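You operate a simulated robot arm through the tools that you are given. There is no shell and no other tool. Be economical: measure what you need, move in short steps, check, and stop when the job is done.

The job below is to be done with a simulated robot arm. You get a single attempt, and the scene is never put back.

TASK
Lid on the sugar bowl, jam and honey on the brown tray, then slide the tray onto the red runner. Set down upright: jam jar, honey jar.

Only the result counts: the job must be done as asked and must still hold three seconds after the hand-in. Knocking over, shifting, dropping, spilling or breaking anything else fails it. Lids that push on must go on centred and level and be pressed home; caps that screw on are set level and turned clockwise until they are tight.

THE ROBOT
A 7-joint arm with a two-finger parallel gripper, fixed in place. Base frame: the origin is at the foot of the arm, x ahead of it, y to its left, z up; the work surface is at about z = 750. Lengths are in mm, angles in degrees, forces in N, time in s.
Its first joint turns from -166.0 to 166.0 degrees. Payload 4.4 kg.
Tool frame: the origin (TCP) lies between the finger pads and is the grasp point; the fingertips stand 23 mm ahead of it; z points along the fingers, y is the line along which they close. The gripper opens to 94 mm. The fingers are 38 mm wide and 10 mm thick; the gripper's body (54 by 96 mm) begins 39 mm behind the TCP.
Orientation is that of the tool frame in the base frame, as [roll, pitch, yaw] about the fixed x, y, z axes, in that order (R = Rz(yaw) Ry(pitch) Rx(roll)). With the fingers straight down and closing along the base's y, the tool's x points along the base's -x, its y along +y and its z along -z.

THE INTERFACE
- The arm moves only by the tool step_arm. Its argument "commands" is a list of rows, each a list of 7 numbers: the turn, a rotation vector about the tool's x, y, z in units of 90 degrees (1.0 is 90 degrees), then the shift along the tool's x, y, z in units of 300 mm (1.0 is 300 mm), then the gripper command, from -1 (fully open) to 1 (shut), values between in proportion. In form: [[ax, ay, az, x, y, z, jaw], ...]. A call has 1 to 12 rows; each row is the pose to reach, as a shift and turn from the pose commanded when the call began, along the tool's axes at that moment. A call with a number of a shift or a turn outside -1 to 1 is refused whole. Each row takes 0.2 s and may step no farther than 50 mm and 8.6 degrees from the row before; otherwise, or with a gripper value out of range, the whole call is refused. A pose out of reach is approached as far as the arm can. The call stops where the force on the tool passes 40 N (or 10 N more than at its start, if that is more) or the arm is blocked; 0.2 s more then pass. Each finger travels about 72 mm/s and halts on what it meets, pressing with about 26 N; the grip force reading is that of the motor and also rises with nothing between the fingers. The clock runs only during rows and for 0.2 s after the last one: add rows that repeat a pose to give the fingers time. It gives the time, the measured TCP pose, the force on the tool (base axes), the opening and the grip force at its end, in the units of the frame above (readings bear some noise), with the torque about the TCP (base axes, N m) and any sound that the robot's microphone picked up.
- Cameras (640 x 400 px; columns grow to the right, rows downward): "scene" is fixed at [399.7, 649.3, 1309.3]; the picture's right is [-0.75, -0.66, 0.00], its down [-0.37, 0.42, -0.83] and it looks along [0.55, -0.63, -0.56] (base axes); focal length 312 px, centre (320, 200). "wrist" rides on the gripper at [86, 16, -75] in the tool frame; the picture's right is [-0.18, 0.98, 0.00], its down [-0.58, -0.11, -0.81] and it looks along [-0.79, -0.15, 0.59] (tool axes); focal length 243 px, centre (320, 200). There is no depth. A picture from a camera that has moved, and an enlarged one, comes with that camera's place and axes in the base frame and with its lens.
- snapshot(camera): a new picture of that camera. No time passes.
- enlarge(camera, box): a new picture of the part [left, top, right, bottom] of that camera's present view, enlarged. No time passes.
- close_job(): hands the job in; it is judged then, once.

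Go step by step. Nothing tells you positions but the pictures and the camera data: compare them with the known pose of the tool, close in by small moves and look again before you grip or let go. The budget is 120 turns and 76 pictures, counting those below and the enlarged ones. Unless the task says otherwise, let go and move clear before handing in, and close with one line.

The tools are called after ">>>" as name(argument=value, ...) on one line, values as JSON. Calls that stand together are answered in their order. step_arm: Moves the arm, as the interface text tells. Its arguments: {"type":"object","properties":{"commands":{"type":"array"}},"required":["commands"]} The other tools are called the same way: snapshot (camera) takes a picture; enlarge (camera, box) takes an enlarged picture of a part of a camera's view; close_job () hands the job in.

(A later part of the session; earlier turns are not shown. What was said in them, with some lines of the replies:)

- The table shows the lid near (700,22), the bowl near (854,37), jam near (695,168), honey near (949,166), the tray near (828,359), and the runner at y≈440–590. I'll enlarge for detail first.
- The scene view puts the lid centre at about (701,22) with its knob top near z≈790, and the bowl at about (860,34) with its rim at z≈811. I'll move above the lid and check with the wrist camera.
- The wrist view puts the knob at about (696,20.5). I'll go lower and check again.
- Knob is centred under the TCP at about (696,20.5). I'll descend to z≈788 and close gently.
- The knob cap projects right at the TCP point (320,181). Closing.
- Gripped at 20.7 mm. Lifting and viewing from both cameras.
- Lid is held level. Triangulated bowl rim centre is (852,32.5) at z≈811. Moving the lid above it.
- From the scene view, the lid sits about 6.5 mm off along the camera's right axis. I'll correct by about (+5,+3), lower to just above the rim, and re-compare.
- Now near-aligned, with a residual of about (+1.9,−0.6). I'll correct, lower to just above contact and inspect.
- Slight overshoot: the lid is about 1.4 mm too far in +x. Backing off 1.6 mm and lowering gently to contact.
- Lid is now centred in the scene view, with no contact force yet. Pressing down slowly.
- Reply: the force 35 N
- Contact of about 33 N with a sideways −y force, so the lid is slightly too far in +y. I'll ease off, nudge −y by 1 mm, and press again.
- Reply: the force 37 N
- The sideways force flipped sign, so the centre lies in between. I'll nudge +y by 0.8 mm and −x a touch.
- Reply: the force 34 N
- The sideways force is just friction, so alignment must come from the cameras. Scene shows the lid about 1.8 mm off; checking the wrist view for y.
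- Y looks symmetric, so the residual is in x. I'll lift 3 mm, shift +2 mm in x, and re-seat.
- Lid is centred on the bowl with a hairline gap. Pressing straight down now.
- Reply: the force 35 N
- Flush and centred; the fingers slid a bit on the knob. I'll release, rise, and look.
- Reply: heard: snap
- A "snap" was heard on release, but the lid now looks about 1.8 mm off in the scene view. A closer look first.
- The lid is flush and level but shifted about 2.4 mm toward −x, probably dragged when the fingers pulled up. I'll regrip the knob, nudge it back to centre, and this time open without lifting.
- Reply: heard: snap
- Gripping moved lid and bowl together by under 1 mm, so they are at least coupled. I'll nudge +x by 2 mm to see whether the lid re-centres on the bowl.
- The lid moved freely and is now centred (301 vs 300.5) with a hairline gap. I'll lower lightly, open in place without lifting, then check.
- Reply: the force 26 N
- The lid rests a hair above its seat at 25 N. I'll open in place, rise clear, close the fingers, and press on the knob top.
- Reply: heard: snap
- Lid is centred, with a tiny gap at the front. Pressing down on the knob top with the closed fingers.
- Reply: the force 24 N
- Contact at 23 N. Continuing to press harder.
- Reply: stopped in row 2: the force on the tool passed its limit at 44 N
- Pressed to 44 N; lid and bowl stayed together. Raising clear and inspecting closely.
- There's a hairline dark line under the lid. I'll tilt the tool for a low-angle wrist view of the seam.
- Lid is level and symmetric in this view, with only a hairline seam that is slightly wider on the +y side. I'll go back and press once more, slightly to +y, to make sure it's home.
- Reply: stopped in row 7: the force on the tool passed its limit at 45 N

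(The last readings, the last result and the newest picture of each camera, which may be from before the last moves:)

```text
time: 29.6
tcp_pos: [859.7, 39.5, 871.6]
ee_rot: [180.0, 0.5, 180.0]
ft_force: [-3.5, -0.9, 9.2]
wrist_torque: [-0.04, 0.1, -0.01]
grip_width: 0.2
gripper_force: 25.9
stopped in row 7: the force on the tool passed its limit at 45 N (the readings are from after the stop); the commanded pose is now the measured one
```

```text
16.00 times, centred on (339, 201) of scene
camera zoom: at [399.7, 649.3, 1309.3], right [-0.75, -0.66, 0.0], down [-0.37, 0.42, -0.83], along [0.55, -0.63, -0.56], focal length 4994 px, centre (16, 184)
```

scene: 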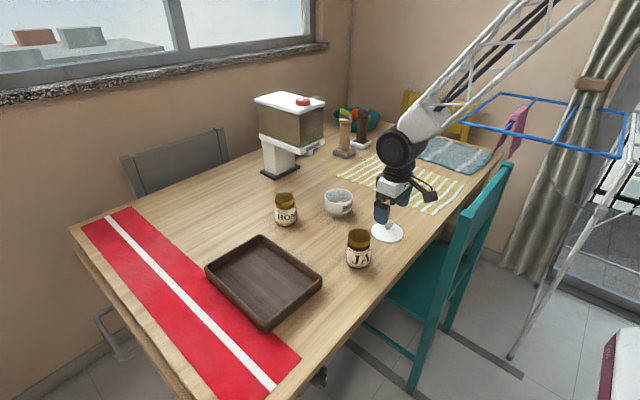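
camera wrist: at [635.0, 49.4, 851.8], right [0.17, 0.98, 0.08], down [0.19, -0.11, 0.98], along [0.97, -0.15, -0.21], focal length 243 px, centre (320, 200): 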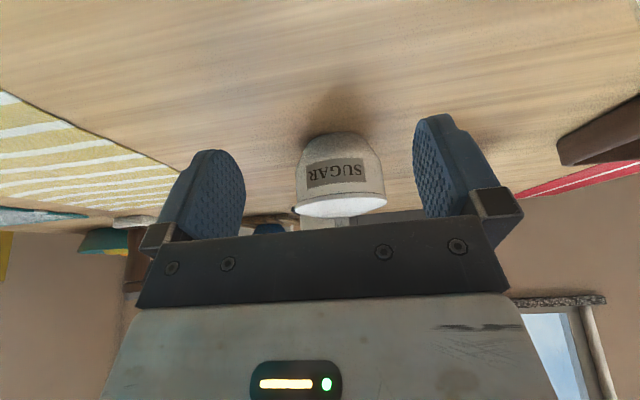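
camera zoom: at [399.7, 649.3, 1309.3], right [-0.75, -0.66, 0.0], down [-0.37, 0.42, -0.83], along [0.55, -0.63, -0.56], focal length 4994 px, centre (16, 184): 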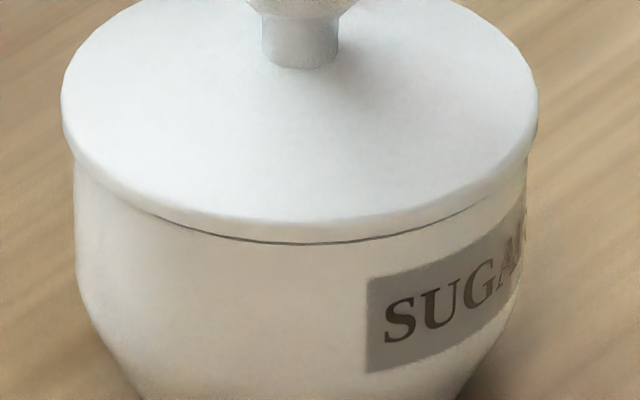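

The lid is level, centred and pressed to 45 N on both presses. Next is the jam jar: moving above it at about (690,168).

>>> step_arm(commands=[[0, 0, 0, 0, 0, -0.12, 1], [0, 0, 0, 0.1, 0.07, -0.13, 0.3], [0, 0, 0, 0.21, 0.16, -0.13, -0.4], [0, 0, 0, 0.33, 0.25, -0.13, -1], [0, 0, 0, 0.45, 0.34, -0.13, -1], [0, 0, 0, 0.567, 0.427, -0.11, -1], [0, 0, 0, 0.567, 0.427, -0.1, -1]])

>>> snapshot(camera="wrist")

>>> snapshot(camera="scene")

```text
time: 31.1
tcp_pos: [690.3, 169.9, 896.8]
ee_rot: [180.0, 0.5, -179.9]
ft_force: [0.5, -0.6, 0.3]
wrist_torque: [0.01, 0.04, 0.01]
grip_width: 93.8
gripper_force: 0.1
```

```text
33 pictures are left
camera wrist: at [603.3, 184.5, 971.5], right [0.18, 0.98, 0.0], down [0.57, -0.11, 0.81], along [0.8, -0.15, -0.58], focal length 243 px, centre (320, 200)
```

wrist: 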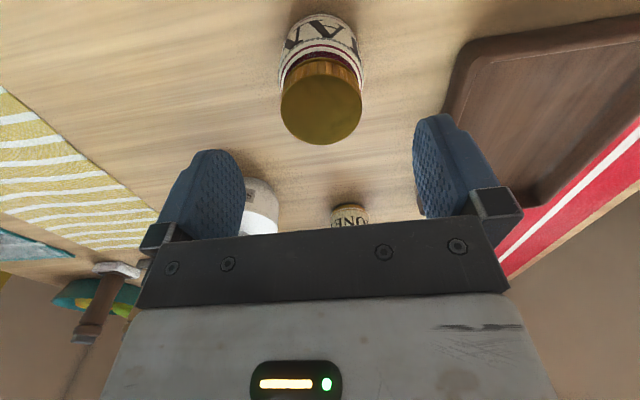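

```text
32 pictures are left
```

scene: 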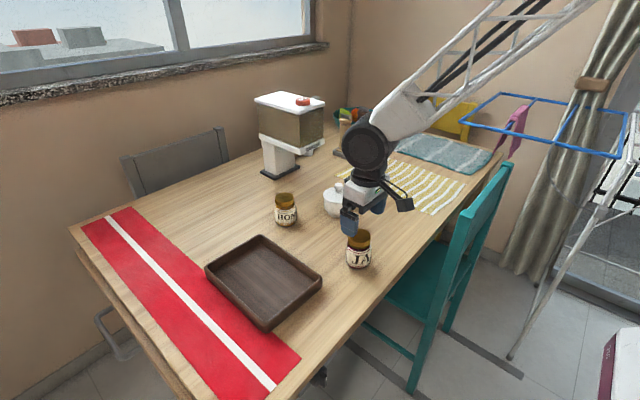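

Jam lid is under the gripper at about (688,170), top z≈835. Descending to z≈806 around it.

>>> step_arm(commands=[[0, 0, 0, 0.007, 0, 0.12, -1], [0, 0, 0, 0.007, 0, 0.22, -1], [0, 0, 0, 0.007, 0, 0.3, -1], [0, 0, 0, 0.007, 0, 0.3, -1]])

>>> snapshot(camera="wrist")

```text
time: 32.1
tcp_pos: [688.2, 170.4, 807.6]
ee_rot: [-179.9, 0.6, 179.9]
ft_force: [-0.2, -0.4, -0.4]
wrist_torque: [0.02, 0.01, 0.0]
grip_width: 93.9
gripper_force: 0.0
```

```text
31 pictures are left
camera wrist: at [601.0, 185.8, 879.4], right [0.18, 0.98, 0.0], down [0.57, -0.11, 0.81], along [0.8, -0.15, -0.58], focal length 243 px, centre (320, 200)
```

wrist: 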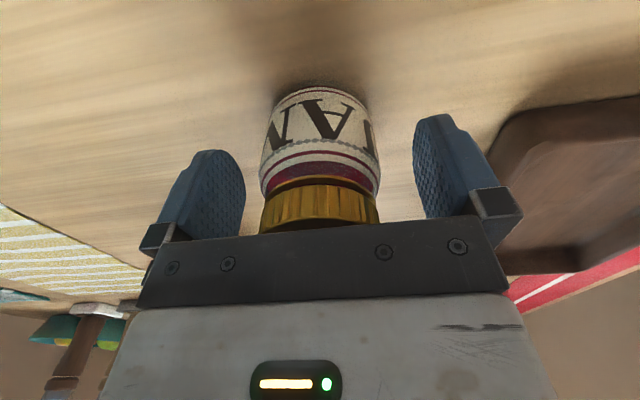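

The jar is centred between the fingers. Correcting the half-degree pitch and closing.

>>> step_arm(commands=[[0, 0.006, 0, 0, 0, 0, -0.7], [0, 0.006, 0, 0, 0, 0, 0], [0, 0.006, 0, 0, 0, 0, 0.6], [0, 0.006, 0, 0, 0, 0, 0.8], [0, 0.006, 0, 0, 0, 0, 0.8]])

```text
time: 33.4
tcp_pos: [689.4, 168.9, 808.2]
ee_rot: [-179.9, 0.1, -180.0]
ft_force: [0.0, -0.7, -1.0]
wrist_torque: [-0.07, 0.0, 0.0]
grip_width: 61.4
gripper_force: 25.7
```

Jam is gripped (61 mm). Lifting and carrying it over the tray to about (770,350).

>>> step_arm(commands=[[0, 0, 0, 0, 0, -0.1, 0.8], [0, 0, 0, 0, 0, -0.23, 0.8], [0, 0, 0, -0.06, 0.12, -0.26, 0.8], [0, 0, 0, -0.12, 0.26, -0.26, 0.8], [0, 0, 0, -0.18, 0.39, -0.26, 0.8], [0, 0, 0, -0.23, 0.52, -0.26, 0.8], [0, 0, 0, -0.27, 0.603, -0.26, 0.8], [0, 0, 0, -0.27, 0.603, -0.26, 0.8]])

>>> snapshot(camera="scene")

>>> snapshot(camera="wrist")

```text
time: 35.1
tcp_pos: [771.4, 347.8, 884.9]
ee_rot: [-180.0, -0.1, 180.0]
ft_force: [0.3, 0.2, -0.9]
wrist_torque: [0.01, 0.03, -0.01]
grip_width: 61.6
gripper_force: 25.9
```

```text
30 pictures are left
```

scene: 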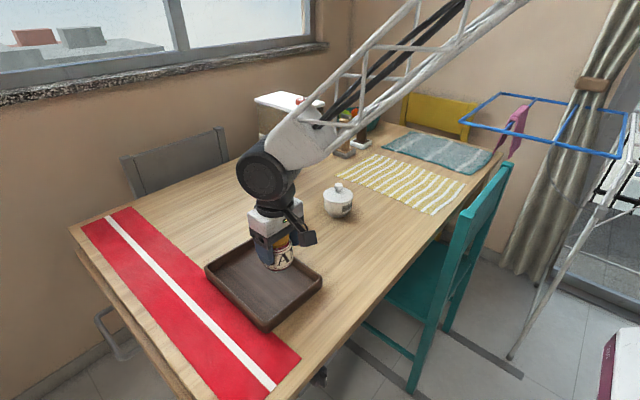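

```text
29 pictures are left
camera wrist: at [684.1, 364.0, 960.7], right [0.18, 0.98, 0.0], down [0.58, -0.11, 0.81], along [0.79, -0.15, -0.59], focal length 243 px, centre (320, 200)
```

wrist: 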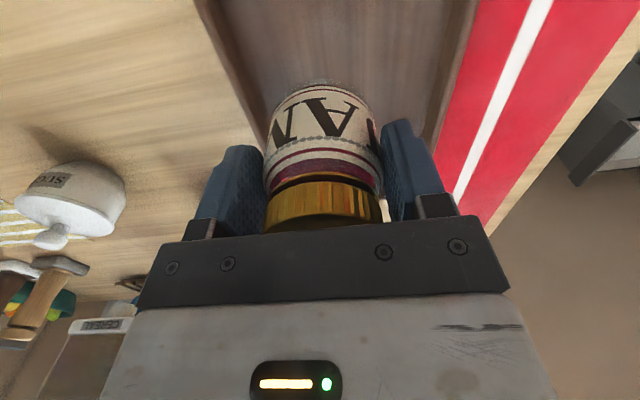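

Jar is over the tray interior with good margins. Lowering until it touches the tray floor.

>>> step_arm(commands=[[0, 0, 0, 0, -0.0, 0.1, 0.8], [0, 0, 0, 0, 0, 0.18, 0.8], [0, 0, 0, 0, 0, 0.205, 0.8], [0, 0, 0, 0, 0, 0.213, 0.8], [0, 0, 0, 0, 0, 0.22, 0.8], [0, 0, 0, 0, 0, 0.226, 0.8]])

```text
time: 36.5
tcp_pos: [769.9, 349.2, 820.1]
ee_rot: [179.9, 0.0, 180.0]
ft_force: [-0.4, -0.9, -0.3]
wrist_torque: [0.0, 0.03, -0.01]
grip_width: 61.8
gripper_force: 26.2
```

>>> step_arm(commands=[[0, 0, 0, 0, 0, 0.005, 0.8], [0, 0, 0, 0, 0, 0.01, 0.8], [0, 0, 0, 0, 0, 0.014, 0.8]])

```text
time: 37.4
tcp_pos: [769.9, 348.0, 815.0]
ee_rot: [-180.0, -0.1, -180.0]
ft_force: [-0.5, -0.4, 0.3]
wrist_torque: [0.01, 0.01, -0.01]
grip_width: 61.5
gripper_force: 26.1
```

>>> step_arm(commands=[[0, 0, 0, 0, 0, 0.005, 0.8], [0, 0, 0, 0, 0, 0.009, 0.8], [0, 0, 0, 0, 0, 0.012, 0.8]])

>>> enlarge(camera="scene", box=[230, 220, 330, 290])

```text
time: 38.1
tcp_pos: [769.9, 348.8, 812.3]
ee_rot: [179.9, 0.1, 179.9]
ft_force: [-3.4, 3.3, 19.4]
wrist_torque: [-0.21, -0.09, 0.06]
grip_width: 61.5
gripper_force: 26.0
```

```text
5.71 times, centred on (280, 255) of scene
camera zoom: at [399.7, 649.3, 1309.3], right [-0.75, -0.66, 0.0], down [-0.37, 0.42, -0.83], along [0.55, -0.63, -0.56], focal length 1784 px, centre (549, -114)
```

zoom: 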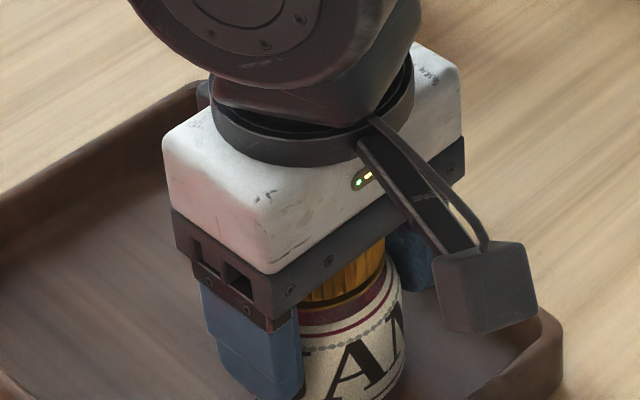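

Jar touches down (19 N at z≈812). Easing off, opening partway and rising.

>>> step_arm(commands=[[0, 0, 0, 0, 0, -0.004, 0.8], [0, 0, 0, 0, 0, -0.004, 0.1], [0, 0, 0, 0, 0, -0.004, -0.57], [0, 0, 0, 0, 0, -0.004, -0.57], [0, 0, 0, 0, 0, -0.08, -0.57], [0, 0, 0, 0, 0, -0.2, -0.57], [0, 0, 0, 0, 0, -0.34, -0.57]])

>>> snapshot(camera="wrist")

```text
time: 39.8
tcp_pos: [768.5, 344.9, 912.8]
ee_rot: [180.0, -0.1, -180.0]
ft_force: [0.5, -0.6, -1.0]
wrist_torque: [0.01, 0.02, -0.02]
grip_width: 73.8
gripper_force: 0.1
```

```text
27 pictures are left
camera wrist: at [682.1, 360.8, 986.9], right [0.18, 0.98, 0.0], down [0.58, -0.11, 0.81], along [0.79, -0.15, -0.59], focal length 243 px, centre (320, 200)
```

wrist: 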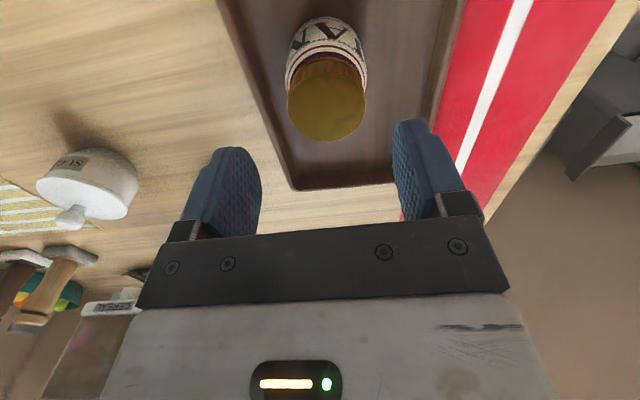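

Jam stands upright in the tray. Moving above the honey at about (939,165).

>>> step_arm(commands=[[0, 0, 0, -0.09, -0.1, 0, -0.8], [0, 0, 0, -0.19, -0.2, 0, -1], [0, 0, 0, -0.285, -0.3, 0, -1], [0, 0, 0, -0.38, -0.4, 0, -1], [0, 0, 0, -0.475, -0.5, 0, -1], [0, 0, 0, -0.565, -0.603, 0.02, -1], [0, 0, 0, -0.565, -0.603, 0.03, -1]])

>>> snapshot(camera="wrist")

```text
time: 41.4
tcp_pos: [941.3, 167.1, 903.1]
ee_rot: [180.0, -0.1, 180.0]
ft_force: [0.3, -0.6, 0.2]
wrist_torque: [0.0, 0.01, 0.02]
grip_width: 94.1
gripper_force: 0.0
```

```text
26 pictures are left
camera wrist: at [854.5, 183.1, 977.5], right [0.18, 0.98, 0.0], down [0.58, -0.11, 0.81], along [0.79, -0.15, -0.59], focal length 243 px, centre (320, 200)
```

wrist: 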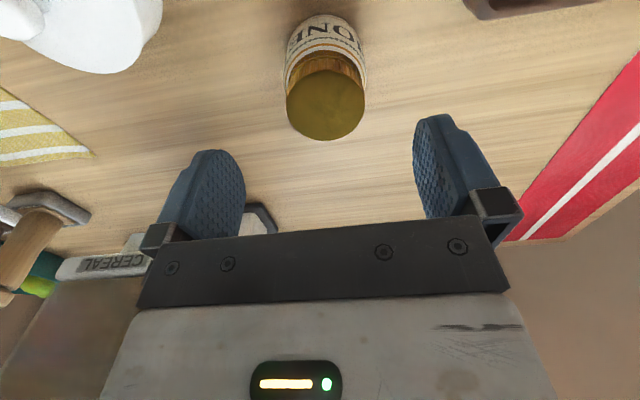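

Honey lid centre is about (943,170). Adjusting and descending around it.

>>> step_arm(commands=[[0, 0, 0, -0.003, 0.009, 0.13, -1], [0, 0, 0, -0.003, 0.009, 0.24, -1], [0, 0, 0, -0.003, 0.009, 0.32, -1], [0, 0, 0, -0.003, 0.009, 0.32, -1]])

>>> snapshot(camera="wrist")

```text
time: 42.4
tcp_pos: [942.0, 168.9, 807.5]
ee_rot: [-179.9, 0.0, -179.9]
ft_force: [0.5, -0.1, 0.9]
wrist_torque: [0.01, -0.01, 0.0]
grip_width: 94.1
gripper_force: 0.0
```

```text
25 pictures are left
camera wrist: at [854.8, 184.7, 882.2], right [0.18, 0.98, 0.0], down [0.58, -0.11, 0.81], along [0.79, -0.15, -0.59], focal length 243 px, centre (320, 200)
```

wrist: 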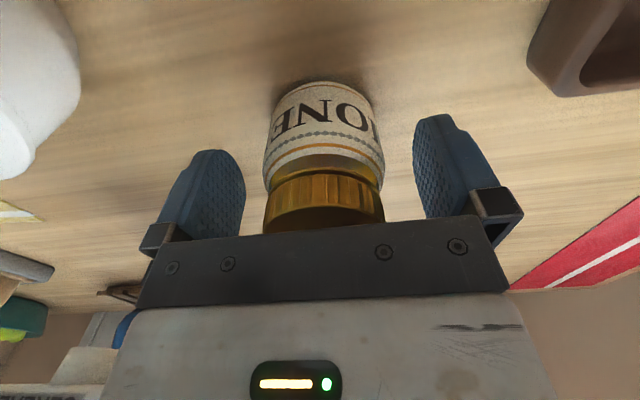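

Honey is centred between the fingers. Closing, then lifting.

>>> step_arm(commands=[[0, 0, 0, 0, 0.003, 0, -0.6], [0, 0, 0, 0, 0.003, 0, 0], [0, 0, 0, 0, 0.003, 0, 0.6], [0, 0, 0, 0, 0.003, 0, 0.8], [0, 0, 0, 0, 0.003, 0, 0.8], [0, 0, 0, 0, 0.003, -0.1, 0.8], [0, 0, 0, 0, 0.003, -0.24, 0.8]])

```text
time: 44.0
tcp_pos: [939.0, 170.3, 877.7]
ee_rot: [-180.0, -0.3, -179.9]
ft_force: [-1.8, -0.7, -5.5]
wrist_torque: [-0.03, 0.0, 0.04]
grip_width: 61.1
gripper_force: 25.7
```

>>> step_arm(commands=[[0, 0, 0, 0.04, 0.11, -0.01, 0.8], [0, 0, 0, 0.08, 0.23, -0.02, 0.8], [0, 0, 0, 0.12, 0.35, -0.02, 0.8], [0, 0, 0, 0.165, 0.47, -0.02, 0.8], [0, 0, 0, 0.21, 0.58, -0.02, 0.8], [0, 0, 0, 0.223, 0.61, -0.02, 0.8], [0, 0, 0, 0.223, 0.61, -0.02, 0.8]])

>>> snapshot(camera="scene")

>>> snapshot(camera="wrist")

```text
time: 45.5
tcp_pos: [872.8, 355.3, 887.3]
ee_rot: [180.0, -0.1, -180.0]
ft_force: [-0.7, -0.2, -4.8]
wrist_torque: [0.02, 0.03, -0.01]
grip_width: 61.2
gripper_force: 25.8
```

```text
24 pictures are left
```

scene: 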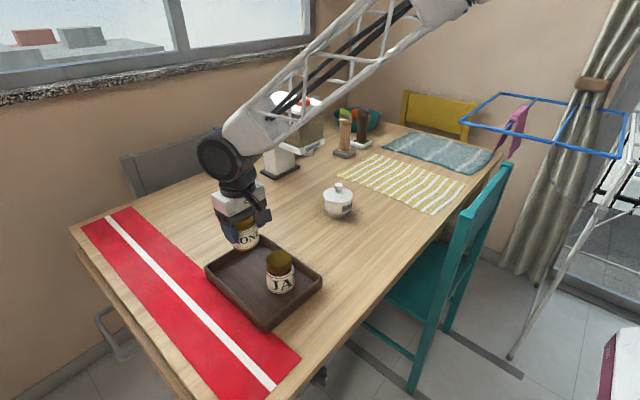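

```text
23 pictures are left
camera wrist: at [786.3, 371.8, 960.9], right [0.18, 0.98, 0.0], down [0.58, -0.11, 0.81], along [0.79, -0.15, -0.59], focal length 243 px, centre (320, 200)
```

wrist: 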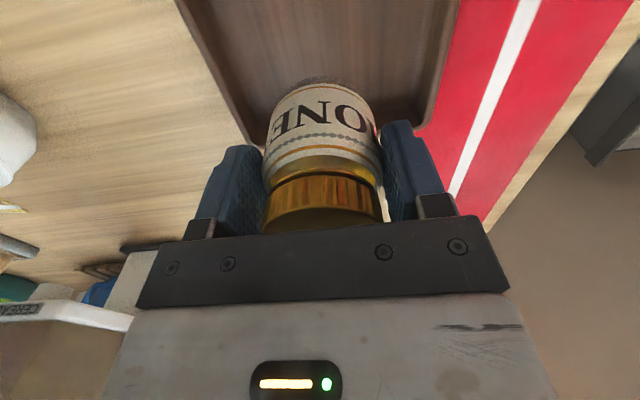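

Honey is over the tray. Lowering to the floor, expecting contact near z≈812.

>>> step_arm(commands=[[0, 0, 0, 0, -0.01, 0.1, 0.8], [0, 0, 0, 0, -0.01, 0.2, 0.8], [0, 0, 0, 0, -0.01, 0.226, 0.8], [0, 0, 0, 0, -0.01, 0.236, 0.8], [0, 0, 0, 0, -0.01, 0.242, 0.8]])

```text
time: 46.8
tcp_pos: [873.8, 351.2, 814.4]
ee_rot: [-180.0, 0.0, 179.9]
ft_force: [-3.2, 0.3, 4.0]
wrist_torque: [-0.11, 0.2, -0.03]
grip_width: 61.3
gripper_force: 26.3
```

Contact made. Releasing and rising.

>>> step_arm(commands=[[0, 0, 0, 0, 0, 0.001, 0.8], [0, 0, 0, 0, 0, 0.001, 0.1], [0, 0, 0, 0, 0, 0.001, -0.57], [0, 0, 0, 0, 0, 0.001, -0.57], [0, 0, 0, 0, 0, -0.08, -0.57], [0, 0, 0, 0, 0, -0.2, -0.57], [0, 0, 0, 0, 0, -0.34, -0.57]])

>>> enlarge(camera="scene", box=[190, 210, 350, 330])

>>> snapshot(camera="wrist")

```text
time: 48.4
tcp_pos: [872.0, 349.6, 914.9]
ee_rot: [-180.0, -0.2, 179.9]
ft_force: [-0.2, -0.7, -0.9]
wrist_torque: [0.0, 0.0, -0.03]
grip_width: 73.7
gripper_force: 0.0
```

```text
3.33 times, centred on (270, 270) of scene
camera zoom: at [399.7, 649.3, 1309.3], right [-0.75, -0.66, 0.0], down [-0.37, 0.42, -0.83], along [0.55, -0.63, -0.56], focal length 1040 px, centre (487, -33)
```

zoom: 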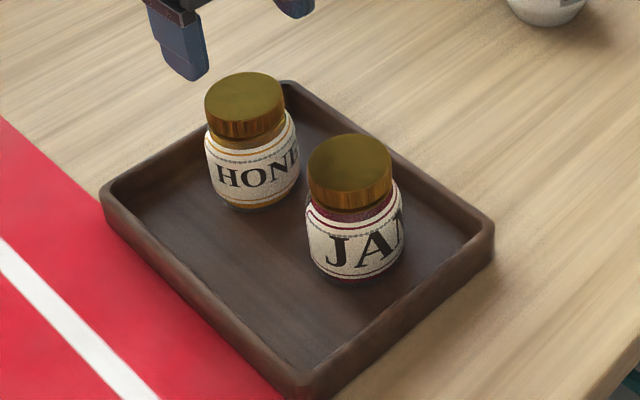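

```text
21 pictures are left
camera wrist: at [785.4, 365.7, 988.4], right [0.18, 0.98, 0.0], down [0.58, -0.11, 0.8], along [0.79, -0.15, -0.59], focal length 243 px, centre (320, 200)
```

wrist: 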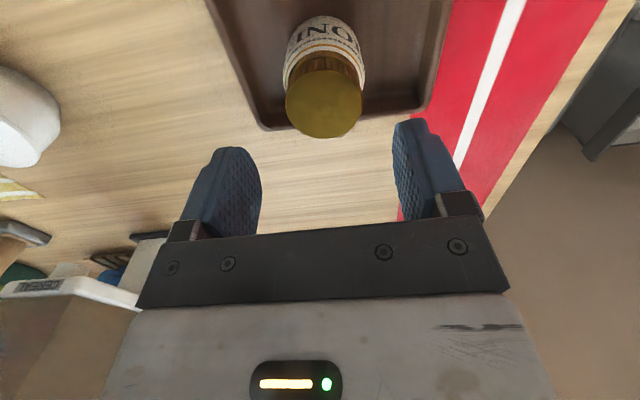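

Both jars stand upright in the tray. The stripe centre (runner centre) is near y≈505, so the tray needs about +143 mm in y. I'll rotate the gripper 90° so the open fingers form a wide two-point pusher on the tray's −y side.

>>> step_arm(commands=[[0, 0, -0.09, 0.015, -0.038, 0, -0.6], [0, 0, -0.18, 0.03, -0.076, 0, -0.6], [0, 0, -0.27, 0.045, -0.114, 0, -0.7], [0, 0, -0.36, 0.06, -0.152, 0, -0.8], [0, 0, -0.45, 0.075, -0.19, 0, -0.9], [0, 0, -0.54, 0.09, -0.228, 0, -1], [0, 0, -0.63, 0.105, -0.266, 0, -1], [0, 0, -0.72, 0.12, -0.304, 0, -1], [0, 0, -0.81, 0.135, -0.342, 0, -1], [0, 0, -0.9, 0.15, -0.38, 0, -1], [0, 0, -0.99, 0.165, -0.417, 0, -1], [0, 0, -1, 0.165, -0.417, 0, -1]])

>>> snapshot(camera="wrist")

>>> snapshot(camera="scene")

```text
time: 51.0
tcp_pos: [824.7, 224.9, 916.0]
ee_rot: [180.0, 0.1, -89.9]
ft_force: [0.3, -0.7, -0.2]
wrist_torque: [0.0, 0.01, 0.0]
grip_width: 93.8
gripper_force: 0.0
```

```text
20 pictures are left
camera wrist: at [807.0, 138.4, 990.1], right [-0.98, 0.18, 0.0], down [0.11, 0.58, 0.81], along [0.15, 0.79, -0.59], focal length 243 px, centre (320, 200)
```

wrist: 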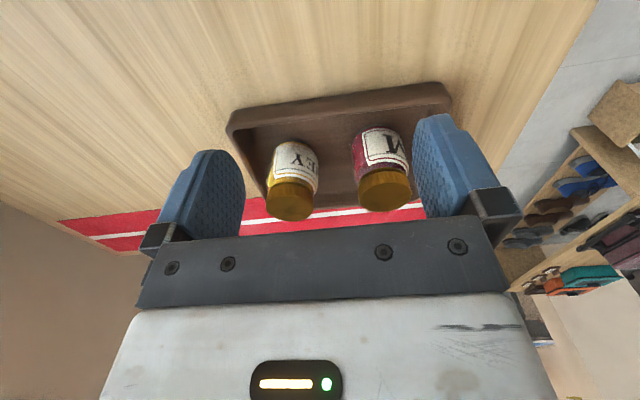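

```text
19 pictures are left
```

scene: 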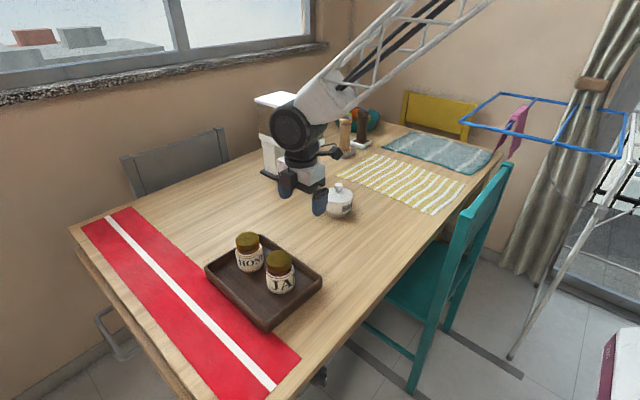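

Tray x-centre is confirmed at ≈822 and its near edge at y≈281. Descending behind it with the fingertips just above the table.

>>> step_arm(commands=[[0, 0, 0, 0, -0.008, 0.15, -1], [0, 0, 0, 0, -0.008, 0.3, -1], [0, 0, 0, 0, -0.008, 0.4, -1], [0, 0, 0, 0, -0.008, 0.452, -1], [0, 0, 0, 0, -0.008, 0.452, -1]])

>>> snapshot(camera="wrist")

```text
time: 52.1
tcp_pos: [825.5, 225.7, 781.1]
ee_rot: [-180.0, 0.0, -90.0]
ft_force: [-0.5, 1.0, -0.5]
wrist_torque: [-0.01, -0.02, 0.02]
grip_width: 93.9
gripper_force: 0.0
```

```text
18 pictures are left
camera wrist: at [809.1, 138.1, 856.0], right [-0.98, 0.18, 0.0], down [0.11, 0.58, 0.81], along [0.15, 0.79, -0.59], focal length 243 px, centre (320, 200)
```

wrist: 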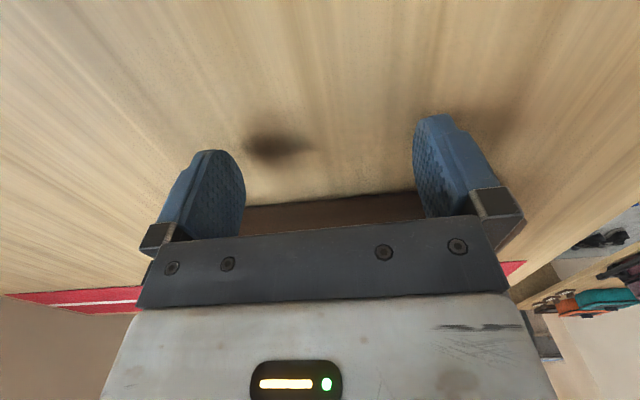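

Positioned behind the tray. Approaching and starting the push slowly in +y.

>>> step_arm(commands=[[0, 0, 0, -0.04, 0.01, 0, -1], [0, 0, 0, -0.08, 0.01, 0, -1], [0, 0, 0, -0.1, 0.01, 0, -1], [0, 0, 0, -0.12, 0.01, 0, -1], [0, 0, 0, -0.14, 0.01, 0, -1], [0, 0, 0, -0.16, 0.01, 0, -1], [0, 0, 0, -0.18, 0.01, 0, -1], [0, 0, 0, -0.2, 0.01, 0, -1], [0, 0, 0, -0.22, 0.01, 0, -1]])

>>> snapshot(camera="scene")

```text
time: 54.1
tcp_pos: [822.8, 292.4, 780.2]
ee_rot: [179.9, 0.0, -90.0]
ft_force: [-0.1, -5.6, 2.6]
wrist_torque: [0.01, 0.02, 0.0]
grip_width: 93.9
gripper_force: 0.0
```

```text
17 pictures are left
```

scene: 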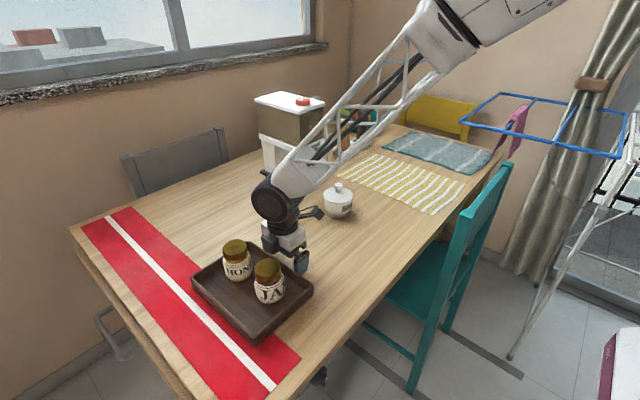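

The push is smooth at 5.6 N, with the jars stable. Continuing.

>>> step_arm(commands=[[0, 0, 0, -0.02, 0, 0, -1], [0, 0, 0, -0.045, 0, 0, -1], [0, 0, 0, -0.07, 0, 0, -1], [0, 0, 0, -0.1, 0, 0, -1], [0, 0, 0, -0.13, 0, 0, -1], [0, 0, 0, -0.16, 0, 0, -1], [0, 0, 0, -0.19, 0, 0, -1], [0, 0, 0, -0.22, 0, 0, -1], [0, 0, 0, -0.25, 0, 0, -1], [0, 0, 0, -0.28, 0, 0, -1], [0, 0, 0, -0.305, 0, 0, -1], [0, 0, 0, -0.325, 0, 0, -1]])

>>> snapshot(camera="scene")

>>> enlarge(camera="scene", box=[110, 220, 310, 395])

```text
time: 56.8
tcp_pos: [822.6, 390.4, 780.2]
ee_rot: [179.9, 0.0, -90.0]
ft_force: [-1.3, -4.2, 1.8]
wrist_torque: [0.03, 0.01, 0.09]
grip_width: 93.9
gripper_force: 0.0
```

```text
16 pictures are left
```

scene: 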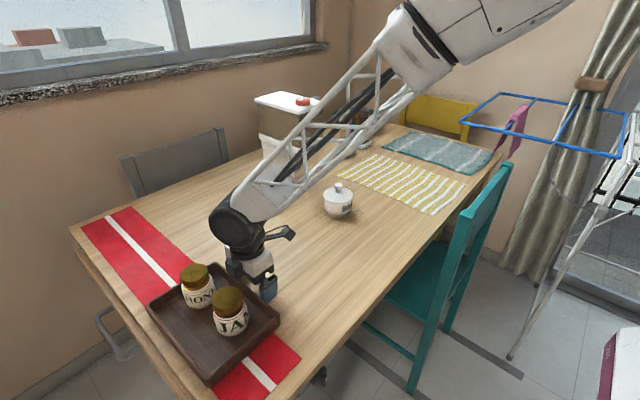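

```text
2.29 times, centred on (210, 308) of scene
camera zoom: at [399.7, 649.3, 1309.3], right [-0.75, -0.66, 0.0], down [-0.37, 0.42, -0.83], along [0.55, -0.63, -0.56], focal length 713 px, centre (571, -46)
```

zoom: 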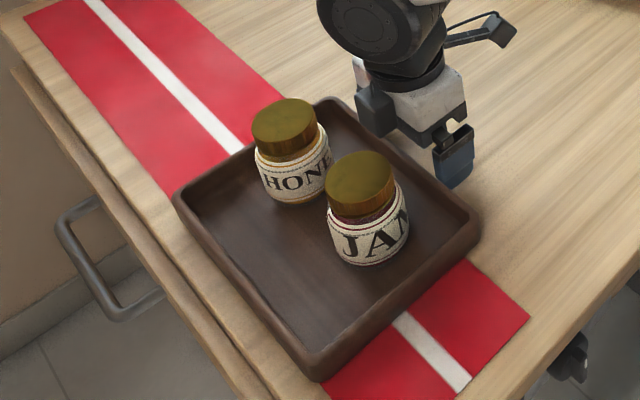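

The tray now spans about y≈411–570 against a runner at ≈436–572. Another ~13 mm will centre it on the runner, well short of the table edge at ≈609.

>>> step_arm(commands=[[0, 0, 0, -0.015, 0, 0, -1], [0, 0, 0, -0.03, 0, 0, -1], [0, 0, 0, -0.043, 0, 0, -1], [0, 0, 0, -0.043, 0, 0, -1], [0, 0, 0, -0.02, 0, 0, -1], [0, 0, 0, 0.05, 0, 0, -1]])

>>> enlarge(camera="scene", box=[110, 220, 310, 395])

```text
time: 58.1
tcp_pos: [823.0, 374.5, 782.7]
ee_rot: [180.0, 0.1, -90.0]
ft_force: [0.3, 0.4, 0.3]
wrist_torque: [0.01, 0.0, 0.05]
grip_width: 94.1
gripper_force: 0.1
```

```text
2.29 times, centred on (210, 308) of scene
camera zoom: at [399.7, 649.3, 1309.3], right [-0.75, -0.66, 0.0], down [-0.37, 0.42, -0.83], along [0.55, -0.63, -0.56], focal length 713 px, centre (571, -46)
```

zoom: 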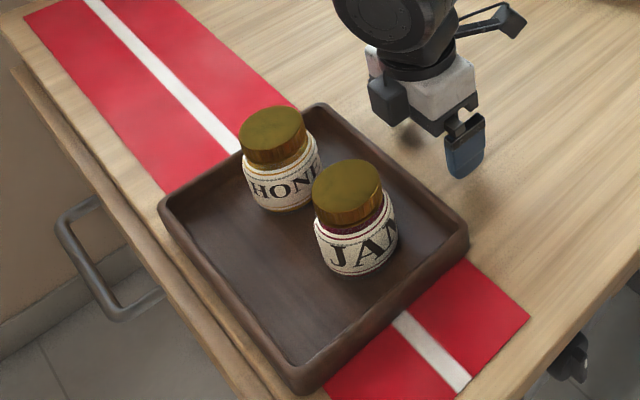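

The tray (≈428–582) is centred on the runner (≈435–573), with the stripe in the middle. Retracting up and away, then a final check.

>>> step_arm(commands=[[0, 0, 0, 0.08, 0, -0.05, -1], [0, 0, 0, 0.16, 0, -0.18, -1], [0, 0, 0, 0.2, 0, -0.32, -1], [0, 0, 0, 0.2, 0, -0.46, -1], [0, 0, 0, 0.2, 0, -0.6, -1]])

>>> snapshot(camera="scene")

>>> enlarge(camera="scene", box=[320, 175, 360, 220])

```text
time: 59.4
tcp_pos: [826.6, 312.4, 960.7]
ee_rot: [179.9, 0.0, -90.0]
ft_force: [0.0, -0.4, -0.2]
wrist_torque: [0.0, -0.03, -0.01]
grip_width: 94.1
gripper_force: 0.1
```

```text
13 pictures are left
```

scene: 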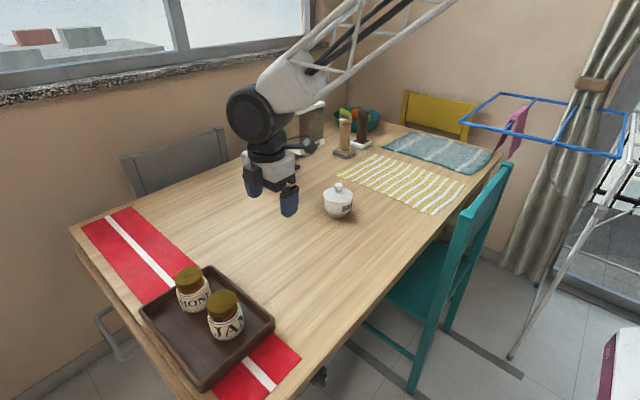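

```text
8.89 times, centred on (340, 198) of scene
camera zoom: at [399.7, 649.3, 1309.3], right [-0.75, -0.66, 0.0], down [-0.37, 0.42, -0.83], along [0.55, -0.63, -0.56], focal length 2774 px, centre (142, 222)
```

zoom: 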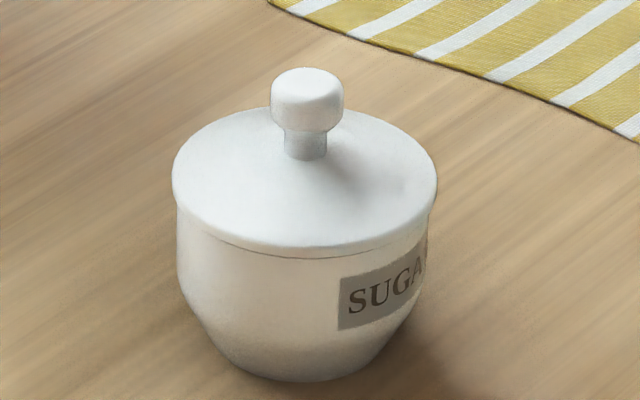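

Everything looks right. I'll verify the lid seam and the x-centring from the −y side with one low-angle look before handing in.

>>> step_arm(commands=[[0, 0, 0, 0.16, -0.02, 0, -1], [0, 0, 0, 0.32, -0.04, 0, -1], [0, 0, 0, 0.48, -0.06, 0, -1], [0, 0, 0, 0.64, -0.08, 0, -1], [0, 0, 0, 0.8, -0.1, 0, -1], [0, 0, 0, 0.96, -0.1, 0, -1]])

>>> step_arm(commands=[[0, 0, 0, 0.15, 0, 0, -1], [0, 0, 0, 0.3, 0, 0, -1], [0, -0.09, 0, 0.33, 0, 0.12, -1], [0, -0.18, 0, 0.33, 0, 0.25, -1], [0, -0.27, 0, 0.33, 0, 0.38, -1], [0, -0.27, 0, 0.33, 0, 0.467, -1], [0, -0.27, 0, 0.33, 0, 0.467, -1]])

>>> snapshot(camera="wrist")

>>> enlarge(camera="wrist", box=[260, 140, 380, 230])

```text
time: 60.8
tcp_pos: [858.9, 27.2, 963.3]
ee_rot: [-180.0, 0.0, -90.0]
ft_force: [0.9, -1.0, 0.1]
wrist_torque: [0.02, -0.04, 0.02]
grip_width: 94.0
gripper_force: 0.0
```

```text
time: 62.4
tcp_pos: [853.2, -74.4, 819.7]
ee_rot: [180.0, 24.4, -90.1]
ft_force: [0.7, 0.5, 0.1]
wrist_torque: [-0.02, 0.02, -0.01]
grip_width: 93.9
gripper_force: 0.0
```

```text
11 pictures are left
camera wrist: at [836.5, -183.4, 852.0], right [-0.98, 0.17, 0.08], down [0.11, 0.2, 0.97], along [0.15, 0.97, -0.21], focal length 243 px, centre (320, 200)
```

wrist: 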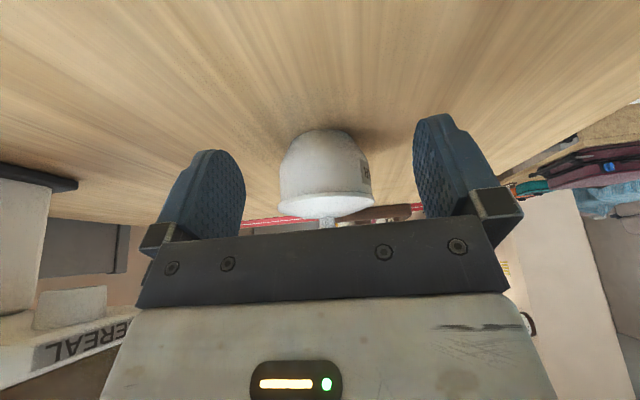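

```text
4.44 times, centred on (320, 185) of wrist
camera zoom: at [836.5, -183.4, 852.0], right [-0.98, 0.17, 0.08], down [0.11, 0.2, 0.97], along [0.15, 0.97, -0.21], focal length 1078 px, centre (320, 267)
```

zoom: 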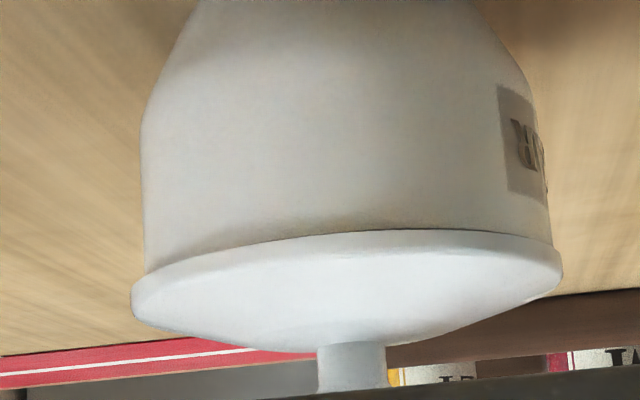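

From this side the seam is flush, and the overhangs of about 14 and 10 px put the lid within half a millimetre of centre. Lifting clear, then handing in.

>>> step_arm(commands=[[0, 0, 0, 0.05, 0, -0.05, -1], [0, 0, 0, 0.1, 0, -0.18, -1], [0, 0, 0, 0.1, 0, -0.33, -1], [0, 0, 0, 0.1, 0, -0.45, -1]])

>>> snapshot(camera="scene")

```text
time: 63.4
tcp_pos: [853.0, -155.3, 931.6]
ee_rot: [180.0, 24.4, -90.1]
ft_force: [-0.2, 0.6, -0.3]
wrist_torque: [-0.02, -0.01, 0.0]
grip_width: 93.9
gripper_force: 0.1
```

```text
9 pictures are left
```

scene: 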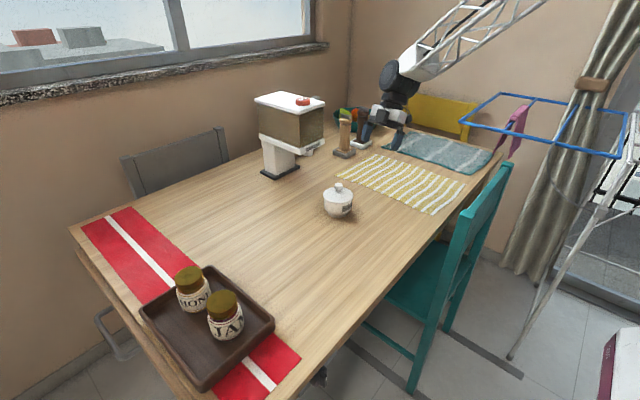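

Everything is in place, nothing else has been disturbed, and the arm is clear, so I'm handing in.

>>> close_job()

```text
The job is handed in.
```

I handed the job in with the lid centred, level and pressed onto the sugar bowl, the jam and honey upright on the brown tray, and the tray centred on the red runner (it overhangs each long edge by under 1 cm).
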